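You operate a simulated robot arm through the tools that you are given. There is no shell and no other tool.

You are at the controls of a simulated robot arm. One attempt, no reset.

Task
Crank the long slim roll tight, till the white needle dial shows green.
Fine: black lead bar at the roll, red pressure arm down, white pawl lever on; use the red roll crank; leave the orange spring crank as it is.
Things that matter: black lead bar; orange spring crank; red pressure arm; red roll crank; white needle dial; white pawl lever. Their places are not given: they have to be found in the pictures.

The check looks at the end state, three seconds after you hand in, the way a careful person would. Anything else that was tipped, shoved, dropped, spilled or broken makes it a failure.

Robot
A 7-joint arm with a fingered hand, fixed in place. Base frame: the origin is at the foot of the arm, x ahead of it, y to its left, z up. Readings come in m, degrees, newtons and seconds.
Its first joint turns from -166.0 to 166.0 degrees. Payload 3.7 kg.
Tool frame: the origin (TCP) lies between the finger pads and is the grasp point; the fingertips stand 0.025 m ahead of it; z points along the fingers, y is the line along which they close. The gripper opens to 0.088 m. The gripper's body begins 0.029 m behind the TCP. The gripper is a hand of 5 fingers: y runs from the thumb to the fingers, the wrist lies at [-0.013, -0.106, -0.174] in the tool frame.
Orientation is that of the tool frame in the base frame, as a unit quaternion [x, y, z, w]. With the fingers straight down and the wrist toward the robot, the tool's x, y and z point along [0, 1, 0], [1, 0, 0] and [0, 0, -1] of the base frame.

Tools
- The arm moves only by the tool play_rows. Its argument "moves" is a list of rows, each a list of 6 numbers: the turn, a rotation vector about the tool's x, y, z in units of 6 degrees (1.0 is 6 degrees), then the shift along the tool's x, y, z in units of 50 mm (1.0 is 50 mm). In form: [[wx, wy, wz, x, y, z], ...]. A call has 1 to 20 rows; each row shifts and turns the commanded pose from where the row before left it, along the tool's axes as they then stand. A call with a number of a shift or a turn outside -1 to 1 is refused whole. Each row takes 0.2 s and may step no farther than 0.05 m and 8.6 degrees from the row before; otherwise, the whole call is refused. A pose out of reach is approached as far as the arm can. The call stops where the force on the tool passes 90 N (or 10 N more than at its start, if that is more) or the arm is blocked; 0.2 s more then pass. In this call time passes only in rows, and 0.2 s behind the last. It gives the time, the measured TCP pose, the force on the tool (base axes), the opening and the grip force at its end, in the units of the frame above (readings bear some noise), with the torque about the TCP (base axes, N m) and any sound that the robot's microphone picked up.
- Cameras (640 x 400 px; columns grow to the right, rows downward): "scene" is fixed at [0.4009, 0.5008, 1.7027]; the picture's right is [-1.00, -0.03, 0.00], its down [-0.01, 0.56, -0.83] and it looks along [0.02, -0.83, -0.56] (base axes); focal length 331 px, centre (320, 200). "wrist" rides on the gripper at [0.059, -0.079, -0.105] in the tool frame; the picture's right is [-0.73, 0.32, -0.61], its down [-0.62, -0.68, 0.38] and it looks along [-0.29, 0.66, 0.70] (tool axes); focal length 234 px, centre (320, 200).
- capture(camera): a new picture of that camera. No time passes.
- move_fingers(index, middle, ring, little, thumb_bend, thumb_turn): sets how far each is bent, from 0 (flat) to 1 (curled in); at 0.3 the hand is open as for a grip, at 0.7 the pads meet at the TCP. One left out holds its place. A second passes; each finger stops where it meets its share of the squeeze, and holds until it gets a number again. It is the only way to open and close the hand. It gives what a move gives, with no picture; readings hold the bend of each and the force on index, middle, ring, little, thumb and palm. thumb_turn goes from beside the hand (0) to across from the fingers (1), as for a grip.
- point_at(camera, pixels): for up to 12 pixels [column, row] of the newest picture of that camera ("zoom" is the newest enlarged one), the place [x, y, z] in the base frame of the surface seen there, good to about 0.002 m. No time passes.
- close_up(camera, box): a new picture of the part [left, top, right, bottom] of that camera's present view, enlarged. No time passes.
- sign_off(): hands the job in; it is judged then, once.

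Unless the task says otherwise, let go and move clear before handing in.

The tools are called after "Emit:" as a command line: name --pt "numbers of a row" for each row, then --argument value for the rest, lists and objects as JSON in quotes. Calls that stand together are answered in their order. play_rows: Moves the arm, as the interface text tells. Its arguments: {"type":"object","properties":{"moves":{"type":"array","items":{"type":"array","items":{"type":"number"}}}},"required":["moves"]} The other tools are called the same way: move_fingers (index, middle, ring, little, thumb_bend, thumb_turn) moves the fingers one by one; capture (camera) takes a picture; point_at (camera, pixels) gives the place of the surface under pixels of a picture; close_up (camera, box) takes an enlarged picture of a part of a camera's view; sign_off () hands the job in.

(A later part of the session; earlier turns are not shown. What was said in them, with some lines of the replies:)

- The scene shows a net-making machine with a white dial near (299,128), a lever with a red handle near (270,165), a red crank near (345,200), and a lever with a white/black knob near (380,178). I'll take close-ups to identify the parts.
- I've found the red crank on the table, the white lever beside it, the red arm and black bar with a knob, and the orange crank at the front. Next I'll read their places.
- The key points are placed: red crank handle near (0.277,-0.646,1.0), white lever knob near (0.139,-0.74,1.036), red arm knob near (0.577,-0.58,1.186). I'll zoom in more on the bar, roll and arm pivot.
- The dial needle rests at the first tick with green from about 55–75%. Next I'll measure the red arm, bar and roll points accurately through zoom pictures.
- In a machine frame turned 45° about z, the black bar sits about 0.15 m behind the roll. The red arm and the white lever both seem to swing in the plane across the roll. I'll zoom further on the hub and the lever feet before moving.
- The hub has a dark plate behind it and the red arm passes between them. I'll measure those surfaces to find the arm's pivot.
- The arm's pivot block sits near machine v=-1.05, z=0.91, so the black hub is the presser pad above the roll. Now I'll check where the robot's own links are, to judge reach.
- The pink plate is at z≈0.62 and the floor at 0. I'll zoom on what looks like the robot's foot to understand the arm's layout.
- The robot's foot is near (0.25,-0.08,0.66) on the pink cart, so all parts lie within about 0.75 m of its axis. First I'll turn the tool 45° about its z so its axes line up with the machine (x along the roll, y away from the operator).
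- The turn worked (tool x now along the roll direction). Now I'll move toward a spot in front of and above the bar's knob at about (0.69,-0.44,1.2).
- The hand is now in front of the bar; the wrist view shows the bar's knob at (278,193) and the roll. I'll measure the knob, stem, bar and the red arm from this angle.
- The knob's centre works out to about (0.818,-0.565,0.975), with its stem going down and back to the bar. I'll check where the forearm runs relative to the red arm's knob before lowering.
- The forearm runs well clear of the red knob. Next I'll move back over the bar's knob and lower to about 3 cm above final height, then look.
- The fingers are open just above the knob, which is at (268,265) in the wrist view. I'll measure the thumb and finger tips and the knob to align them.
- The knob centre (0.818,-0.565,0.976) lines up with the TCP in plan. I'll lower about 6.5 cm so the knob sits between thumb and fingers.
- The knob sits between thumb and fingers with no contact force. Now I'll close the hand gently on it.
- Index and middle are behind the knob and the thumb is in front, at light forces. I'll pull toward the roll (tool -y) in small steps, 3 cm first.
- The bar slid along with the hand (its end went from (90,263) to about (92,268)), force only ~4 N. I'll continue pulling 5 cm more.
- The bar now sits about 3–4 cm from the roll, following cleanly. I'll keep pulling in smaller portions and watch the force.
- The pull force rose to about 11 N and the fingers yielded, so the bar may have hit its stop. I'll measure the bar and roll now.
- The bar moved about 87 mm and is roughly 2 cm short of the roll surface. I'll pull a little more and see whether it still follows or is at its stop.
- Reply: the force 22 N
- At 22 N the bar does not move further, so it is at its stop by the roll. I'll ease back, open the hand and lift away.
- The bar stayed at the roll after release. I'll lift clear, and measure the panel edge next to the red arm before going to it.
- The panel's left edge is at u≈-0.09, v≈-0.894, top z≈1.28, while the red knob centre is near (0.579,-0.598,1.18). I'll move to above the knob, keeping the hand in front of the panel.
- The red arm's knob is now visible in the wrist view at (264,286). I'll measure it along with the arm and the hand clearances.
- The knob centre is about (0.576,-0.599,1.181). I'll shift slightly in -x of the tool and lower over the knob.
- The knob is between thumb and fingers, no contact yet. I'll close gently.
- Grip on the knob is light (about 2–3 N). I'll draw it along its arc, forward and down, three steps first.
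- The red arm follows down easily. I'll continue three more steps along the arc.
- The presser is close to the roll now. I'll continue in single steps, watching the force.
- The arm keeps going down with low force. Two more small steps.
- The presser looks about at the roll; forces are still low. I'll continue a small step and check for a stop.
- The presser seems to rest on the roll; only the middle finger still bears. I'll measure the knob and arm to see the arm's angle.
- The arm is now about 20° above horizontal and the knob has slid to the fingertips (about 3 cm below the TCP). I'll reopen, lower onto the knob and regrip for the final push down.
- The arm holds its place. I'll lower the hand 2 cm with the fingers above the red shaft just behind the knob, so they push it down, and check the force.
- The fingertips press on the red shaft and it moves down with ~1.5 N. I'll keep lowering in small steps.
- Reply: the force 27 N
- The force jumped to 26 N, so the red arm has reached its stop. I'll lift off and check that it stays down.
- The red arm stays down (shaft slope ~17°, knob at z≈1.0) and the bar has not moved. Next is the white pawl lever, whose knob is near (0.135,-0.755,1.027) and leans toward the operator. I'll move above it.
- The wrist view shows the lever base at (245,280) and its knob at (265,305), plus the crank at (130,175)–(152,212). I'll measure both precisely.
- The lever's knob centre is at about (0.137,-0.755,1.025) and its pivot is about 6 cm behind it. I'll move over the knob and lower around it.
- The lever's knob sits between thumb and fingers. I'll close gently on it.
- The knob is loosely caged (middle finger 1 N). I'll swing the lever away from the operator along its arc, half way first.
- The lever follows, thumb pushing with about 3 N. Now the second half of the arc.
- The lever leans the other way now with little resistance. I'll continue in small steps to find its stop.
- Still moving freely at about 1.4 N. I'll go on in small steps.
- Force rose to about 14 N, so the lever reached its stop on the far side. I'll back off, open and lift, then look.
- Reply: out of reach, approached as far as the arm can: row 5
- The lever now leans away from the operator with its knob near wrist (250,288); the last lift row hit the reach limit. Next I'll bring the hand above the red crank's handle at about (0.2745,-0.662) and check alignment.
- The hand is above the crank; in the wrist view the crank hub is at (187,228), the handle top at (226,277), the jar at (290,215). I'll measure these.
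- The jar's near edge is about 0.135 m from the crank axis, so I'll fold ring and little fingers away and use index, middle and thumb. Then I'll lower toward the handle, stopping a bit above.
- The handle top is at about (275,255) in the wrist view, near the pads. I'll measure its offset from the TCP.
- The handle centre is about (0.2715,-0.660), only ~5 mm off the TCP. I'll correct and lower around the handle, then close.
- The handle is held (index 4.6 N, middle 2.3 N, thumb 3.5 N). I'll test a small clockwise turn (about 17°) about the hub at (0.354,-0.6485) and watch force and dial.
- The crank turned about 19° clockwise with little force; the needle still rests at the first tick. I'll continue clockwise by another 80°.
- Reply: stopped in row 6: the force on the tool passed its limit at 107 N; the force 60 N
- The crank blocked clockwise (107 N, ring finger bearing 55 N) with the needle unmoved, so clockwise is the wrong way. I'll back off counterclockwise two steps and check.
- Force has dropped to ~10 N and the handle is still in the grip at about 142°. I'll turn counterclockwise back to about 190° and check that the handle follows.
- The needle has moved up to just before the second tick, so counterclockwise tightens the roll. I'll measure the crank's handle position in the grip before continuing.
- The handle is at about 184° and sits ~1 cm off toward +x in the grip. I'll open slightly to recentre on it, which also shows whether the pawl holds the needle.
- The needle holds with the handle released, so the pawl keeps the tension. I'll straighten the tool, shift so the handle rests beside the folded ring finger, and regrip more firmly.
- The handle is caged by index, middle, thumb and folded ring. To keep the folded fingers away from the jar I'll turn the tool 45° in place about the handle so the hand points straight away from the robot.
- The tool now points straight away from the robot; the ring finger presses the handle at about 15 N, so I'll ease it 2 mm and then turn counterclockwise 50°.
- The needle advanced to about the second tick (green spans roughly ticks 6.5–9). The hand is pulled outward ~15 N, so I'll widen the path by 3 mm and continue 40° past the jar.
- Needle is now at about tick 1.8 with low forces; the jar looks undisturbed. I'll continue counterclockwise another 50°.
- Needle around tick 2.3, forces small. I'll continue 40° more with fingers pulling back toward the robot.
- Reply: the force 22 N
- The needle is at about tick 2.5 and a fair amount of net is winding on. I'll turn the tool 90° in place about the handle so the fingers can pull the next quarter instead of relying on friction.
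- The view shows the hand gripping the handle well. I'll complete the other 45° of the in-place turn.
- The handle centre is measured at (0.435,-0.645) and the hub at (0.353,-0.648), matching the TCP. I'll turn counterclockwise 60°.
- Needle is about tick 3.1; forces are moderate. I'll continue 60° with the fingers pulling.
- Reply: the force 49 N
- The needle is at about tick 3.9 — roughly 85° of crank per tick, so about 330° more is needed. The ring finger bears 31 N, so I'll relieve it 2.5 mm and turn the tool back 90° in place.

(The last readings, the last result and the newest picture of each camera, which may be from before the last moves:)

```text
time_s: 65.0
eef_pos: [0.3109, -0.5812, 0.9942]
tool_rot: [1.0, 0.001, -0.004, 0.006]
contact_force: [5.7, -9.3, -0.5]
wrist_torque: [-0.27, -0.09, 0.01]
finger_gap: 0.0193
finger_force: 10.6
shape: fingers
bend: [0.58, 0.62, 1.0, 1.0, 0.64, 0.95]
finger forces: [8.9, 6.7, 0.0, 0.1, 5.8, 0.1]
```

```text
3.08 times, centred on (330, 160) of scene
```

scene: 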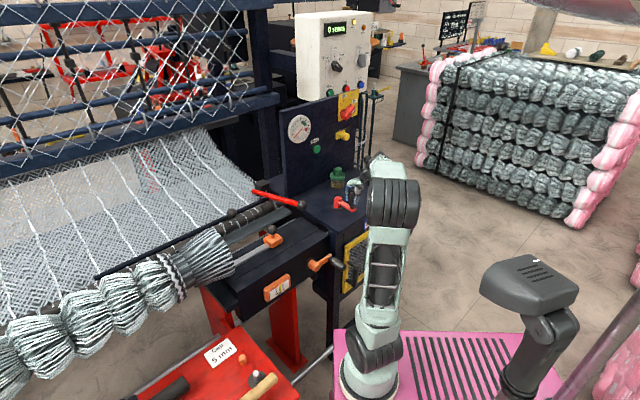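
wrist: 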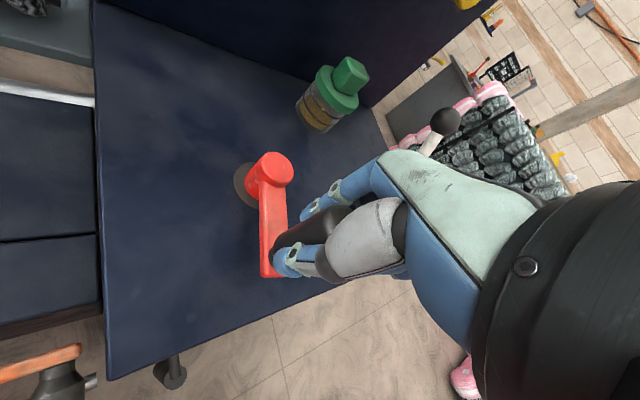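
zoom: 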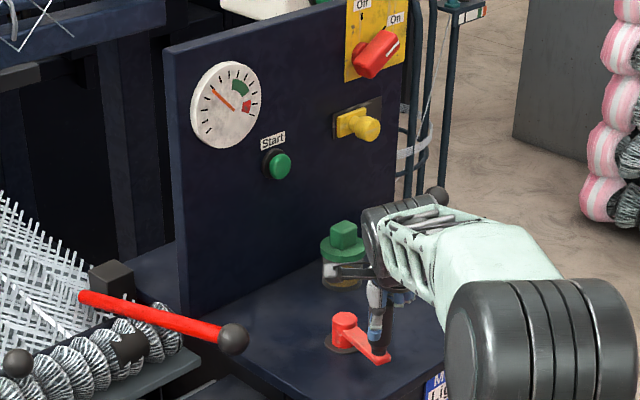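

The tool is back to pointing away, needle steady at tick 3.9 (the pawl holds). I'll firm the grip for the friction section and turn 40° more.

Emit:
move_fingers --index 0.8 --middle 0.8 --thumb_bend 0.8

Emit:
play_rows --pt "0 0 0 -0.2247 0.1756 0" --pt "0 0 0 -0.1908 0.2119 0" --pt "0 0 0 -0.1511 0.2419 0" --pt "0 0 0 -0.1068 0.2644 0"

Emit:
capture --camera "wrist"

Emit:
close_up --camera "scene" --box '[230, 95, 430, 225]'

```text
time_s: 66.0
eef_pos: [0.3106, -0.5804, 0.9954]
tool_rot: [1.0, 0.002, -0.005, 0.006]
contact_force: [-0.8, -2.5, -6.0]
wrist_torque: [-0.05, 0.01, -0.02]
finger_gap: 0.0182
finger_force: 16.7
shape: fingers
bend: [0.57, 0.61, 1.0, 1.0, 0.67, 0.93]
finger forces: [6.9, 12.1, 0.0, 0.0, 14.4, 0.0]
```

```text
time_s: 67.0
eef_pos: [0.277, -0.6254, 0.9959]
tool_rot: [1.0, 0.001, -0.004, 0.007]
contact_force: [-3.3, 2.4, -12.5]
wrist_torque: [0.1, 0.1, 0.0]
finger_gap: 0.018
finger_force: 16.9
shape: fingers
bend: [0.6, 0.63, 1.0, 1.0, 0.66, 0.92]
finger forces: [5.5, 12.3, 0.0, 0.1, 15.8, 0.1]
```

```text
taken
```

wrist: 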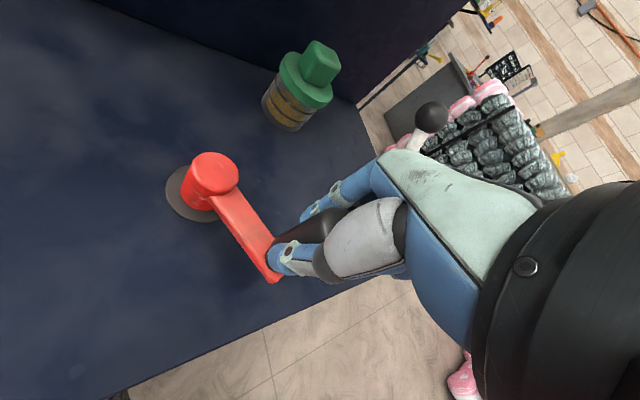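

```text
3.08 times, centred on (330, 160) of scene
```

zoom: 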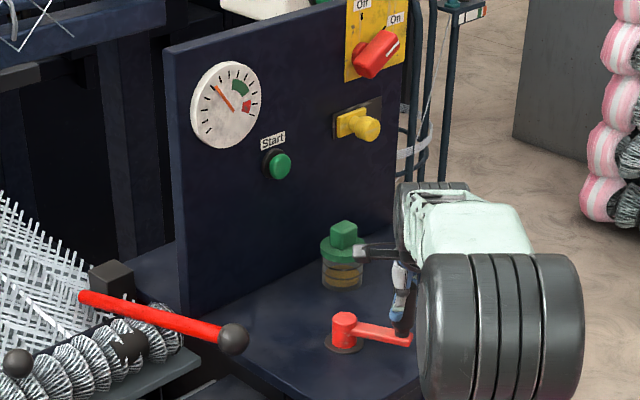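

The handle followed without slip; needle about tick 4.3. I'll continue 60° more.

Emit:
play_rows --pt "0 0 0 -0.0608 0.2787 0" --pt "0 0 0 -0.0114 0.285 0" --pt "0 0 0 0.0382 0.2826 0" --pt "0 0 0 0.0867 0.2717 0" --pt "0 0 0 0.1326 0.2525 0" --pt "0 0 0 0.1744 0.2257 0"

Emit:
capture --camera "wrist"

Emit:
close_up --camera "scene" --box '[230, 95, 430, 225]'

```text
time_s: 68.5
eef_pos: [0.2945, -0.7054, 0.9961]
tool_rot: [1.0, 0.001, -0.005, 0.006]
contact_force: [-2.7, -0.7, -17.2]
wrist_torque: [-0.01, 0.08, 0.03]
finger_gap: 0.0182
finger_force: 16.4
shape: fingers
bend: [0.6, 0.63, 1.0, 1.0, 0.66, 0.93]
finger forces: [6.1, 12.1, 0.0, 0.1, 13.8, 0.0]
```

```text
taken
```

wrist: 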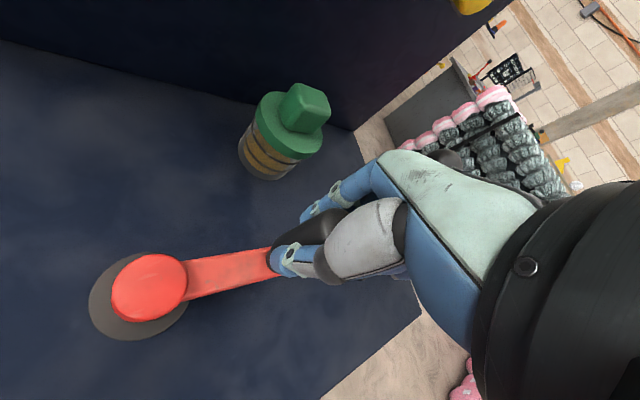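

```text
3.08 times, centred on (330, 160) of scene
```

zoom: 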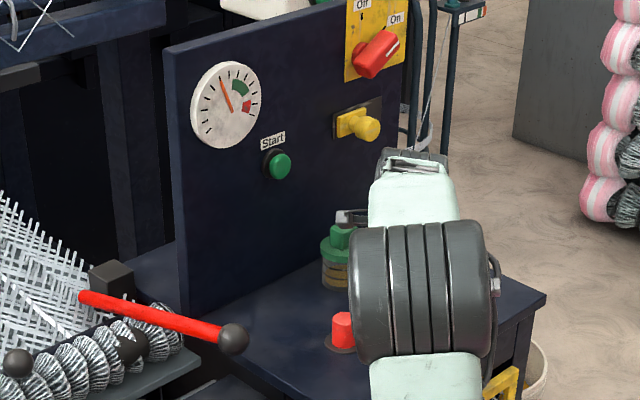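

Needle is at about tick 5.1, everything tracks. I'll continue 50° past the jar.

Emit:
play_rows --pt "0 0 0 0.2099 0.193 0.02" --pt "0 0 0 0.2403 0.1537 0" --pt "0 0 0 0.2633 0.1096 0" --pt "0 0 0 0.2783 0.0622 0" --pt "0 0 0 0.2849 0.0129 0"

Emit:
capture --camera "wrist"

Emit:
close_up --camera "scene" --box '[230, 95, 430, 225]'

Emit:
close_up --camera "scene" --box '[270, 105, 334, 145]'

```text
time_s: 69.7
eef_pos: [0.3591, -0.7333, 0.9952]
tool_rot: [1.0, 0.001, -0.005, 0.006]
contact_force: [-1.4, 5.9, -15.1]
wrist_torque: [0.12, 0.06, 0.02]
finger_gap: 0.0181
finger_force: 15.3
shape: fingers
bend: [0.61, 0.64, 1.0, 1.0, 0.65, 0.93]
finger forces: [4.4, 10.1, 0.0, 0.0, 16.5, 0.0]
```

```text
taken
```

wrist: 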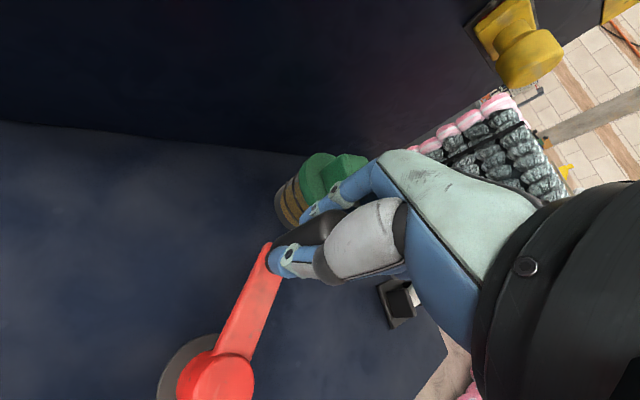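

```text
3.08 times, centred on (330, 160) of scene
```

zoom: 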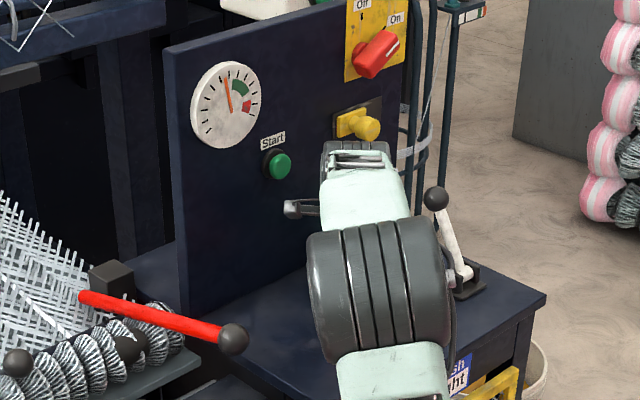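

```text
10.00 times, centred on (302, 125) of scene
```

zoom: 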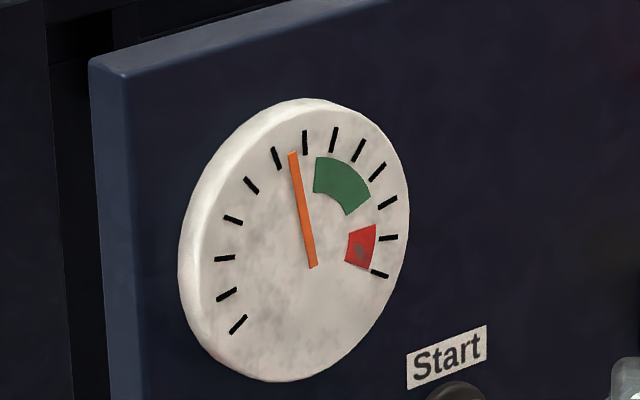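

Needle is at about tick 5.6; green spans about 6.5–9.5, so I aim near 8 (about 200° more). I'll continue 50°.

Emit:
play_rows --pt "0 0 0 0.2828 -0.0372 0.02" --pt "0 0 0 0.272 -0.0858 0" --pt "0 0 0 0.253 -0.1317 0" --pt "0 0 0 0.2263 -0.1736 0" --pt "0 0 0 0.1927 -0.2103 0"

Emit:
capture --camera "wrist"

Emit:
close_up --camera "scene" --box '[230, 95, 430, 225]'

```text
time_s: 70.8
eef_pos: [0.4186, -0.6998, 0.9941]
tool_rot: [1.0, 0.0, -0.004, 0.007]
contact_force: [-9.5, 5.0, 6.0]
wrist_torque: [0.12, 0.13, 0.04]
finger_gap: 0.0174
finger_force: 17.4
shape: fingers
bend: [0.62, 0.64, 1.0, 1.0, 0.65, 0.93]
finger forces: [4.6, 14.7, 0.1, 0.0, 16.6, 0.1]
```

```text
taken
```

wrist: 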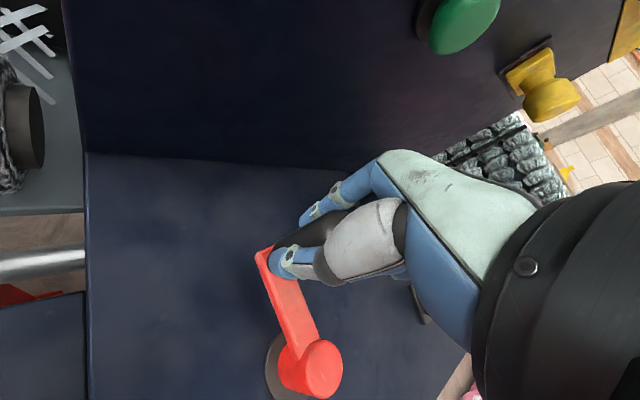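

```text
3.08 times, centred on (330, 160) of scene
```

zoom: 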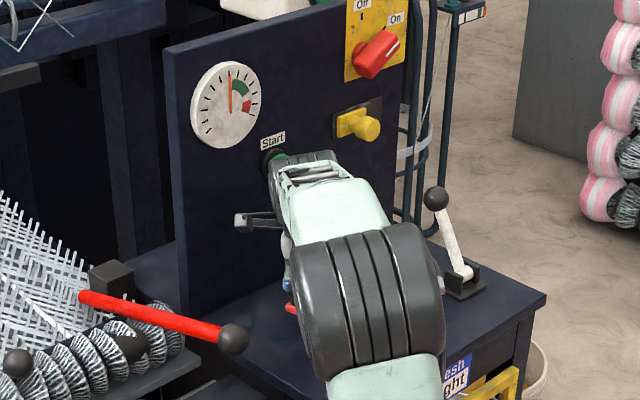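

Needle near tick 6.2, nearly at green. Continue 50° more.

Emit:
play_rows --pt "0 0 0 0.157 -0.2381 0" --pt "0 0 0 0.1133 -0.2618 0" --pt "0 0 0 0.0661 -0.2774 0" --pt "0 0 0 0.0169 -0.2847 0" --pt "0 0 0 -0.0328 -0.2833 0"

Emit:
capture --camera "wrist"

Emit:
close_up --camera "scene" --box '[230, 95, 430, 225]'

Emit:
close_up --camera "scene" --box '[270, 105, 334, 145]'

```text
time_s: 72.0
eef_pos: [0.4347, -0.633, 0.9934]
tool_rot: [1.0, 0.0, -0.003, 0.007]
contact_force: [-19.3, -6.9, 4.3]
wrist_torque: [-0.05, 0.11, 0.04]
finger_gap: 0.0166
finger_force: 21.1
shape: fingers
bend: [0.61, 0.61, 1.0, 1.0, 0.66, 0.95]
finger forces: [5.7, 17.0, 6.8, 0.0, 12.9, 0.0]
```

```text
taken
```

wrist: 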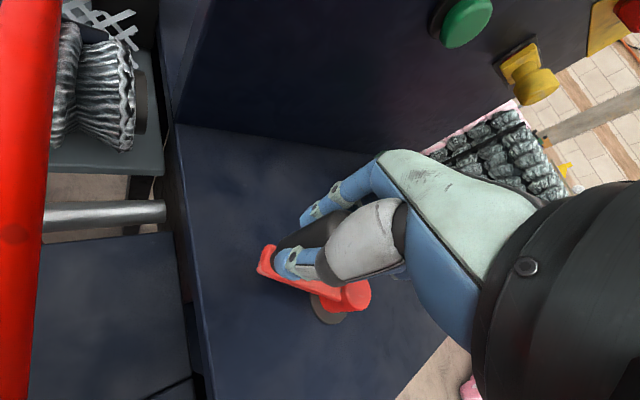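

```text
3.08 times, centred on (330, 160) of scene
```

zoom: 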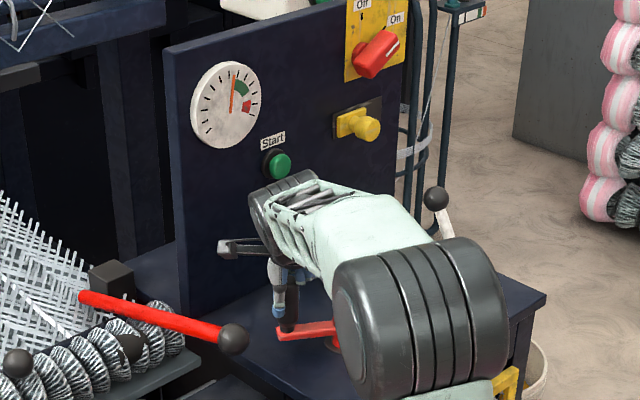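

```text
10.00 times, centred on (302, 125) of scene
```

zoom: 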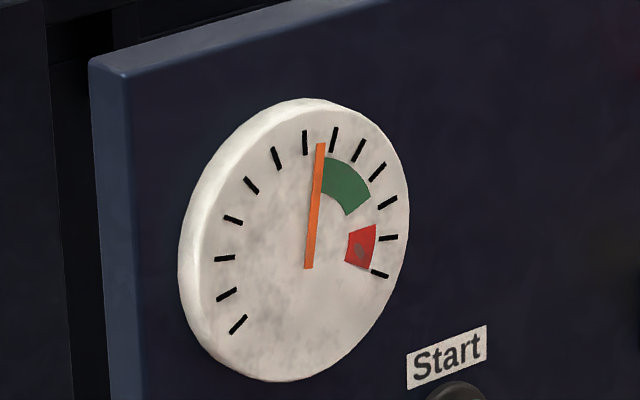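

The needle has just reached the start of green (~tick 6.5). I'll turn the tool 90° in place as before so the fingers can pull the last part of the turn.

Emit:
play_rows --pt "0 0 0 -0.04 0 0" --pt "0 0 -0.9375 0 0 0" --pt "0 0 -0.9375 0 0 0" --pt "0 0 -0.9375 0 0 0" --pt "0 0 -0.9375 0 0 0" --pt "0 0 -0.9375 0 0 0" --pt "0 0 -0.9375 0 0 0" --pt "0 0 -0.9375 0 0 0" --pt "0 0 -0.9375 0 0 0"

Emit:
play_rows --pt "0 0 -0.9375 0 0 0" --pt "0 0 -0.9375 0 0 0" --pt "0 0 -0.9375 0 0 0" --pt "0 0 -0.9375 0 0 0" --pt "0 0 -0.9375 0 0 0" --pt "0 0 -0.9375 0 0 0" --pt "0 0 -0.9375 0 0 0" --pt "0 0 -0.9375 0 0 0"

Emit:
capture --camera "wrist"

Emit:
close_up --camera "scene" --box '[230, 95, 430, 225]'

Emit:
point_at --camera "zoom" --pixels '[[292, 310], [345, 325], [290, 300]]'

```text
time_s: 74.0
eef_pos: [0.433, -0.6336, 0.9929]
tool_rot: [0.923, 0.384, -0.007, 0.006]
contact_force: [-8.1, -2.0, 7.4]
wrist_torque: [0.06, 0.09, -0.01]
finger_gap: 0.0168
finger_force: 18.7
shape: fingers
bend: [0.62, 0.62, 1.0, 1.0, 0.66, 0.94]
finger forces: [5.4, 13.2, 3.1, 0.0, 16.5, 0.1]
```

```text
time_s: 75.8
eef_pos: [0.4349, -0.6327, 0.9931]
tool_rot: [0.707, 0.708, -0.008, 0.002]
contact_force: [-0.8, -1.0, 5.6]
wrist_torque: [0.01, -0.01, 0.03]
finger_gap: 0.017
finger_force: 17.8
shape: fingers
bend: [0.62, 0.63, 1.0, 1.0, 0.66, 0.92]
finger forces: [6.0, 12.8, 0.1, 0.0, 16.1, 0.1]
```

```text
taken
```

wrist: 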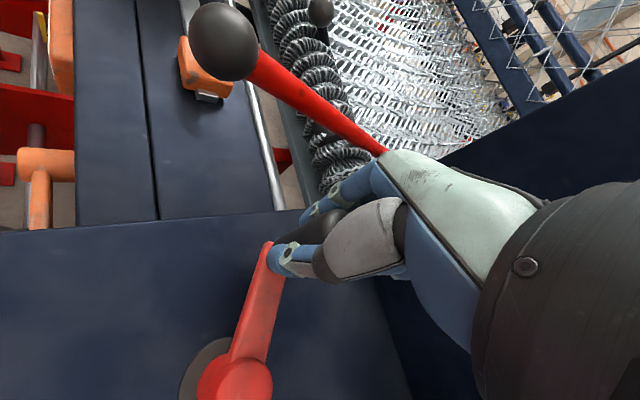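

```text
3.08 times, centred on (330, 160) of scene
```

zoom: 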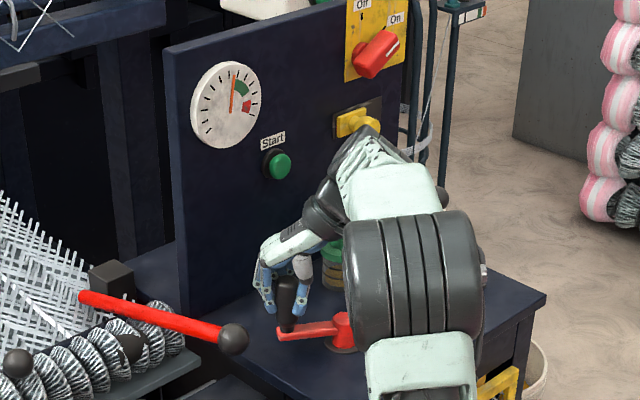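

```text
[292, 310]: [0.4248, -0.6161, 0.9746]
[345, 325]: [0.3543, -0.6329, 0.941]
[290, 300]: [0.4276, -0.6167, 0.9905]
```

The grip holds and the handle is at about 12°. I'll turn 50° and check the dial.

Emit:
play_rows --pt "0 0 0 0.2727 -0.0834 0" --pt "0 0 0 0.2541 -0.1295 0" --pt "0 0 0 0.2278 -0.1716 0" --pt "0 0 0 0.1945 -0.2086 0" --pt "0 0 0 0.1553 -0.2392 0"

Emit:
close_up --camera "scene" --box '[230, 95, 430, 225]'

Emit:
close_up --camera "scene" --box '[270, 105, 334, 145]'

```text
time_s: 77.0
eef_pos: [0.3917, -0.5778, 0.9931]
tool_rot: [0.707, 0.707, -0.008, 0.001]
contact_force: [-4.7, -12.0, 5.9]
wrist_torque: [-0.08, 0.1, 0.04]
finger_gap: 0.0166
finger_force: 20.1
shape: fingers
bend: [0.62, 0.63, 1.0, 1.0, 0.66, 0.93]
finger forces: [4.3, 15.3, 4.3, 0.0, 16.6, 0.1]
```

```text
3.08 times, centred on (330, 160) of scene
```

zoom: 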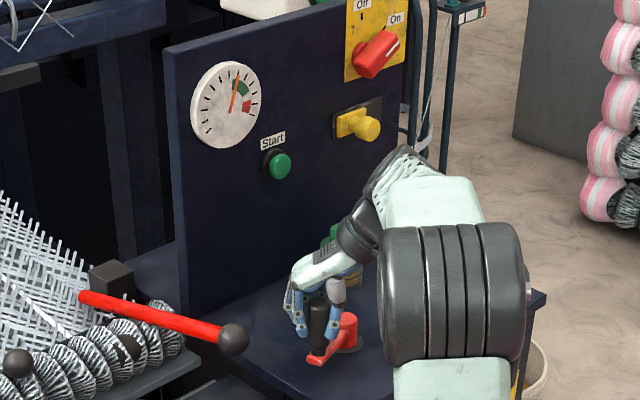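

```text
10.00 times, centred on (302, 125) of scene
```

zoom: 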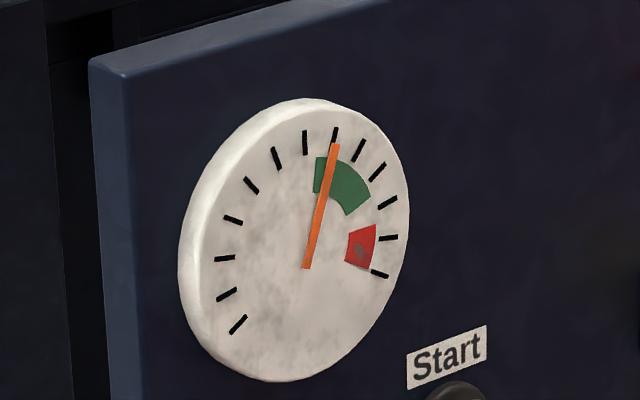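

The needle is at tick 7, inside green. I'll turn about 50° more to sit nearer the middle of the green band.

Emit:
play_rows --pt "0 0 0 0.1068 -0.2644 0" --pt "0 0 0 0.0593 -0.279 0" --pt "0 0 0 0.01 -0.285 0" --pt "0 0 0 -0.0397 -0.2824 0" --pt "0 0 0 -0.0881 -0.2713 0"

Emit:
close_up --camera "scene" --box '[230, 95, 430, 225]'

Emit:
close_up --camera "scene" --box '[270, 105, 334, 145]'

```text
time_s: 78.2
eef_pos: [0.3251, -0.5736, 0.9928]
tool_rot: [0.706, 0.708, -0.008, 0.001]
contact_force: [6.3, -10.4, -1.7]
wrist_torque: [-0.07, -0.07, 0.01]
finger_gap: 0.0163
finger_force: 19.8
shape: fingers
bend: [0.61, 0.61, 1.0, 1.0, 0.66, 0.94]
finger forces: [6.1, 15.8, 4.3, 0.0, 13.5, 0.0]
```

```text
3.08 times, centred on (330, 160) of scene
```

zoom: 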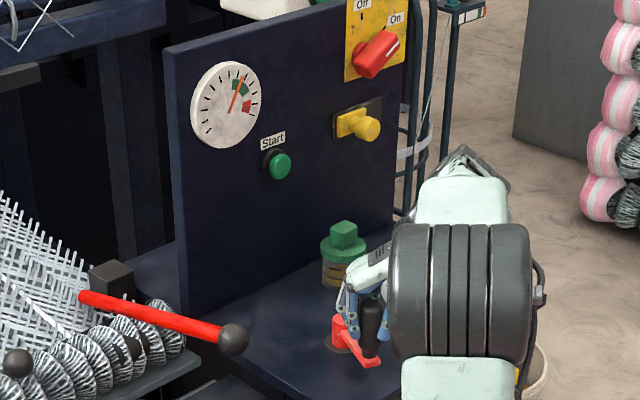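

```text
10.00 times, centred on (302, 125) of scene
```

zoom: 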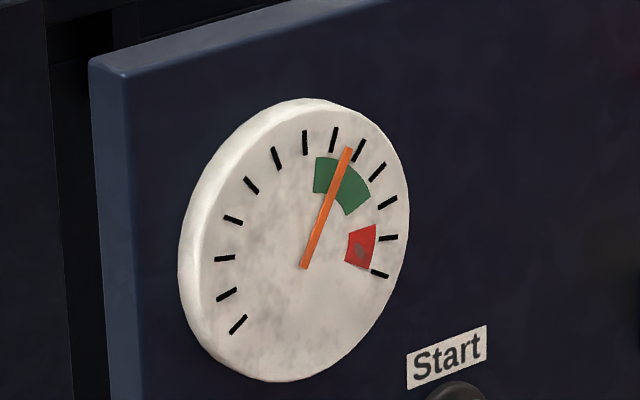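

The needle is at about tick 7.55; fitting the dial, green runs from 6.5 to 9.5 with its middle at 8.0. I'll add about 30° of crank to centre it.

Emit:
play_rows --pt "0 0 0 -0.1268 -0.2555 0" --pt "0 0 0 -0.1692 -0.2296 0" --pt "0 0 0 -0.2065 -0.1967 0"

Emit:
capture --camera "wrist"

Emit:
close_up --camera "scene" --box '[270, 105, 334, 145]'

```text
time_s: 79.0
eef_pos: [0.2908, -0.5997, 0.9927]
tool_rot: [0.706, 0.708, -0.008, 0.001]
contact_force: [8.1, -4.5, -0.1]
wrist_torque: [-0.08, -0.22, 0.03]
finger_gap: 0.0164
finger_force: 18.3
shape: fingers
bend: [0.59, 0.6, 1.0, 1.0, 0.67, 0.93]
finger forces: [7.5, 15.7, 0.0, 0.0, 12.7, 0.0]
```

```text
taken
```

wrist: 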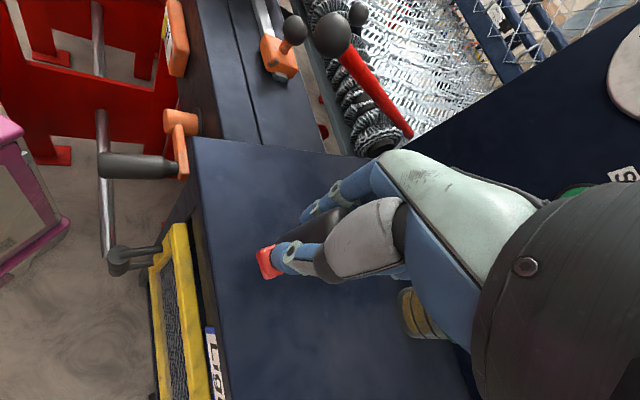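

```text
10.00 times, centred on (302, 125) of scene
```

zoom: 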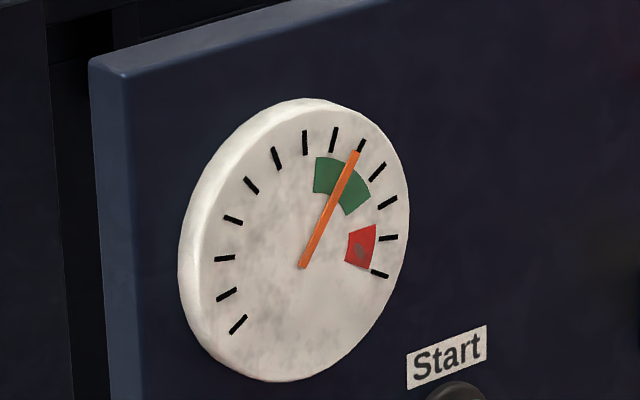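

The needle is now at about tick 7.9, mid-green. I'll release the handle and check that it holds.

Emit:
move_fingers --index 0.3 --middle 0.3 --thumb_bend 0.3

Emit:
close_up --camera "scene" --box '[270, 105, 334, 145]'

Emit:
close_up --camera "wrist" --box '[180, 120, 440, 340]'

```text
time_s: 80.0
eef_pos: [0.2892, -0.5987, 0.9935]
tool_rot: [0.707, 0.707, -0.008, 0.002]
contact_force: [-0.4, -1.4, 0.1]
wrist_torque: [0.02, -0.04, 0.02]
finger_gap: 0.0844
finger_force: 1.1
shape: fingers
bend: [0.3, 0.3, 1.0, 1.0, 0.3, 0.97]
finger forces: [0.0, 0.1, 1.8, 0.0, 0.0, 0.1]
```

```text
10.00 times, centred on (302, 125) of scene
```

zoom: 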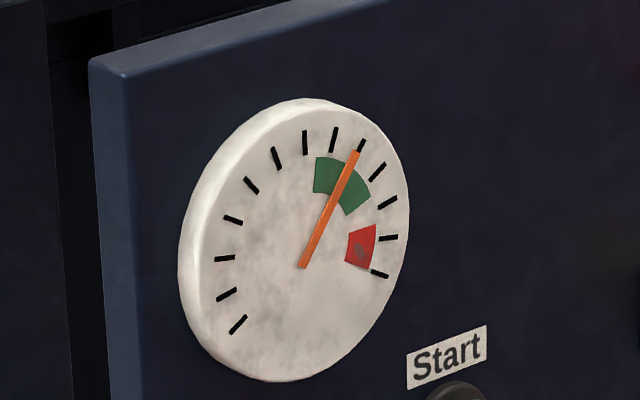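

```text
1.82 times, centred on (310, 230) of wrist
```

zoom: 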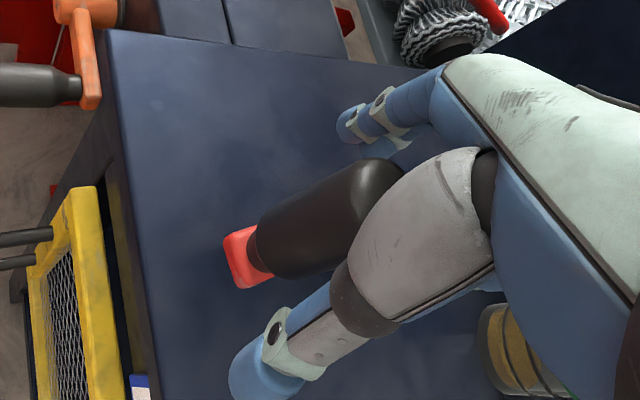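

The needle holds at mid-green with the handle free. I'll move the ring finger off the handle and lift straight up.

Emit:
play_rows --pt "0 0 0 -0.06 0 0" --pt "0 0 0 0 0 -0.4" --pt "0 0 0 0 0 -0.7" --pt "0 0 0 0 0 -0.8" --pt "0 0 0 0 0 -0.8" --pt "0 0 0 0 0 -0.8"

Emit:
capture --camera "scene"

Emit:
capture --camera "wrist"

Emit:
close_up --camera "scene" --box '[270, 105, 334, 145]'

```text
time_s: 81.5
eef_pos: [0.2897, -0.5998, 1.167]
tool_rot: [0.707, 0.707, -0.007, 0.0]
contact_force: [0.3, 0.3, 0.7]
wrist_torque: [0.02, 0.03, 0.01]
finger_gap: 0.0845
finger_force: 0.0
shape: fingers
bend: [0.3, 0.3, 1.0, 1.0, 0.3, 0.97]
finger forces: [0.0, 0.1, 0.1, 0.0, 0.0, 0.0]
```

```text
taken
```

scene: 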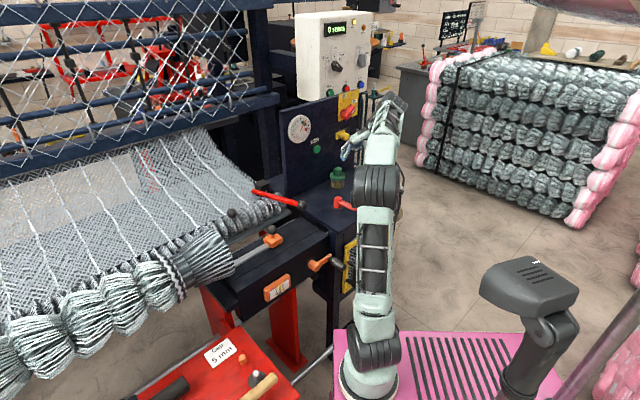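

```text
taken
```

wrist: 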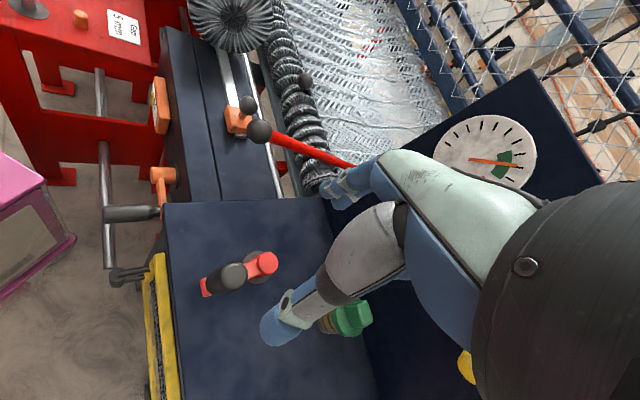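

```text
10.00 times, centred on (302, 125) of scene
```

zoom: 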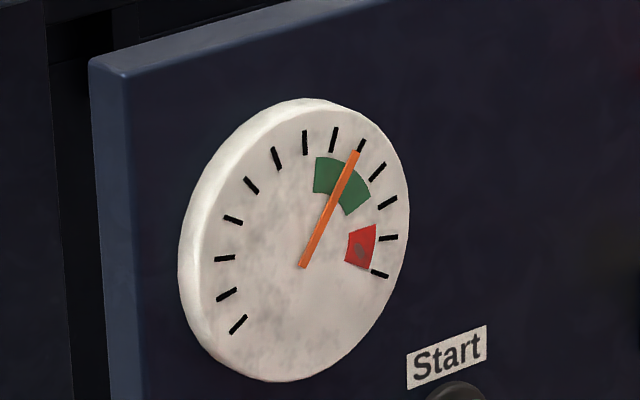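

The needle stays at mid-green with the hand off. I'll move the arm clear toward the robot side and then check bar, red arm, pawl, jar and the orange crank.

Emit:
play_rows --pt "0 0 0 0.7 0 -0.5" --pt "0 0 0 0.8 0 -0.5" --pt "0 0 0 0.8 0 -0.5" --pt "0 0 0 0.8 0 -0.5" --pt "0 0 0 0.8 0 -0.5" --pt "0 0 0 0.8 -0.2 -0.4"

Emit:
move_fingers --ring 0.3 --little 0.3

Emit:
capture --camera "scene"

Emit:
close_up --camera "scene" --box '[60, 150, 320, 310]'

Emit:
close_up --camera "scene" --box '[260, 90, 430, 300]'

Emit:
capture --camera "wrist"

```text
time_s: 82.8
eef_pos: [0.2827, -0.364, 1.3112]
tool_rot: [0.707, 0.708, -0.007, 0.001]
contact_force: [0.7, -0.1, -0.4]
wrist_torque: [0.04, 0.0, 0.02]
finger_gap: 0.0844
finger_force: 0.1
shape: fingers
bend: [0.3, 0.3, 1.0, 1.0, 0.3, 0.97]
finger forces: [0.0, 0.0, 0.1, 0.1, 0.1, 0.1]
```

```text
time_s: 83.8
eef_pos: [0.2826, -0.3635, 1.3117]
tool_rot: [0.707, 0.707, -0.008, 0.002]
contact_force: [-0.2, 0.0, 0.0]
wrist_torque: [0.0, 0.01, 0.02]
finger_gap: 0.0843
finger_force: 0.1
shape: fingers
bend: [0.3, 0.3, 0.3, 0.3, 0.3, 0.97]
finger forces: [0.0, 0.0, 0.0, 0.1, 0.1, 0.0]
```

```text
taken
```

scene: 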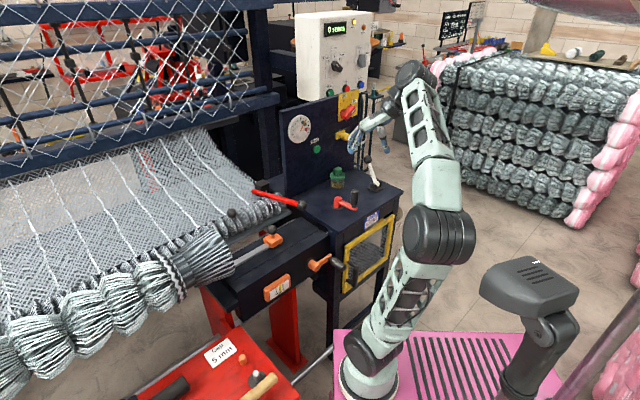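

```text
2.46 times, centred on (190, 230) of scene
```

zoom: 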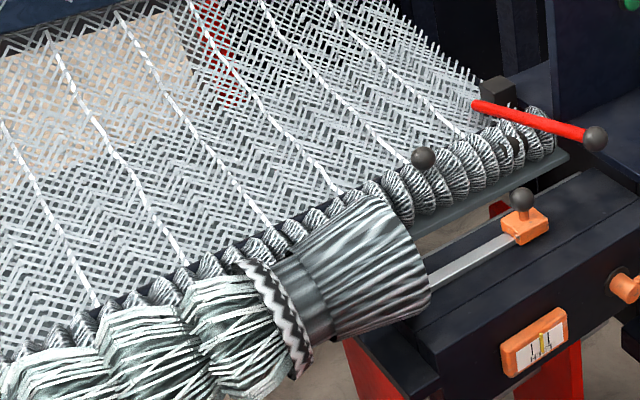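

```text
1.90 times, centred on (345, 195) of scene
```

zoom: 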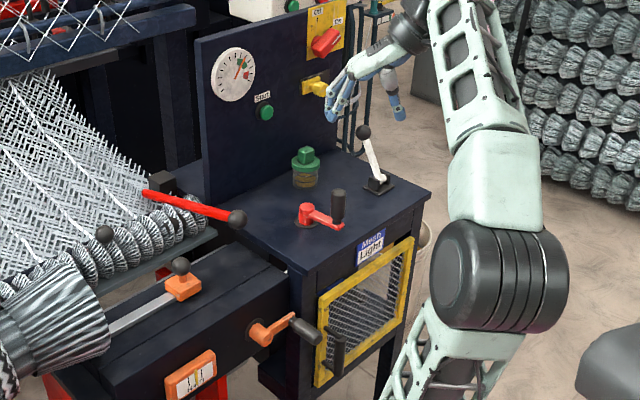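

```text
taken
```

wrist: 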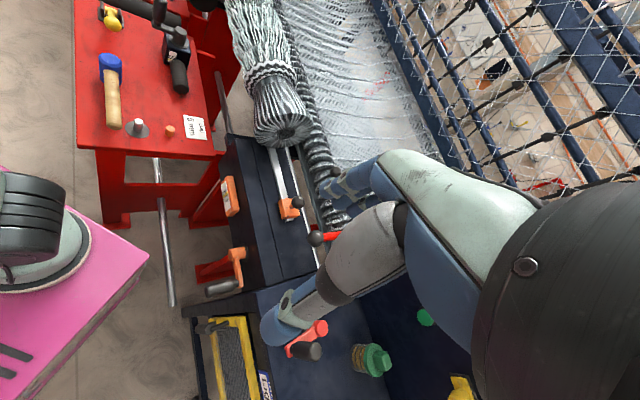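

The final views show everything in order: the bar's knob is still at the roll, the red arm is down, the pawl lever is thrown, the jar is upright and the orange crank is untouched. One last look at the dial and lever before handing in.

Emit:
close_up --camera "scene" --box '[270, 105, 334, 145]'

Emit:
close_up --camera "scene" --box '[300, 140, 420, 290]'

Emit:
close_up --camera "scene" --box '[200, 150, 310, 230]'

```text
10.00 times, centred on (302, 125) of scene
```

zoom: 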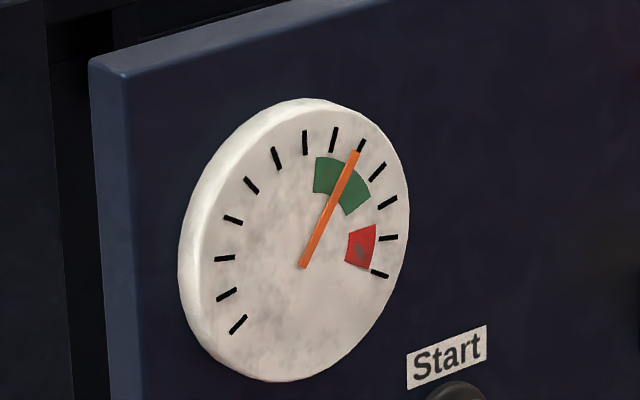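

```text
2.67 times, centred on (360, 215) of scene
```

zoom: 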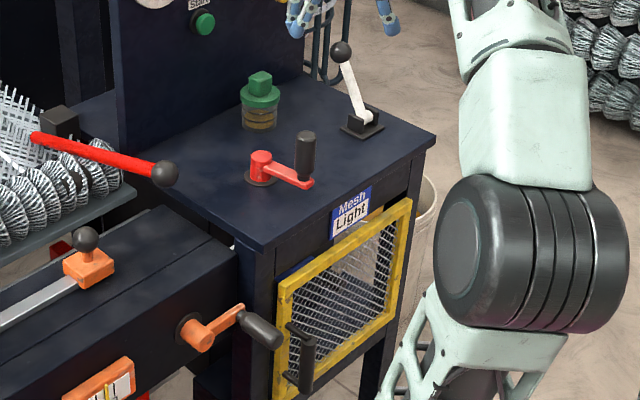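

```text
5.00 times, centred on (255, 190) of scene
```

zoom: 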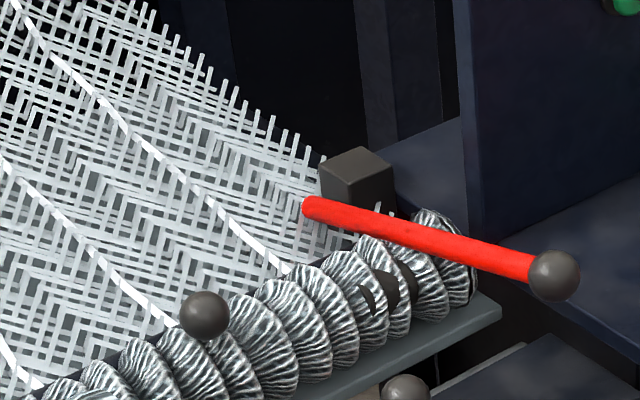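

The needle holds steady in mid-green, the bar sits at the roll, the red arm is down, the pawl lever is over, and the orange crank and the jar are untouched. The hand is clear, so I'm handing in.

Emit:
sign_off

```text
The job is handed in.
```

The roll is wound tight. The white dial's needle sits near the middle of the green band and stayed there after I let go of the crank. I've handed the job in but haven't seen the check's verdict.

- **Black lead bar:** slid forward until it hit its stop, about 2 cm behind the roll, and it stayed there.
- **Red pressure arm:** pushed down to its stop; it stayed down while the roll was wound.
- **White pawl lever:** thrown to its far stop. Nothing on the machine marks which side is "on". I took it to be that side because the needle did not drop when I released the crank, but I didn't test it by pushing the crank backward.
- **Red roll crank:** counterclockwise tightens. I first tried it clockwise; it turned back about 55° and then stopped hard at about 107 N, and the needle did not move. I saw no damage.
- **Orange spring crank:** not touched, and it looks as it did at the start.

The jar beside the crank is still upright, I saw nothing else knocked or moved, and the hand is clear of the machine.
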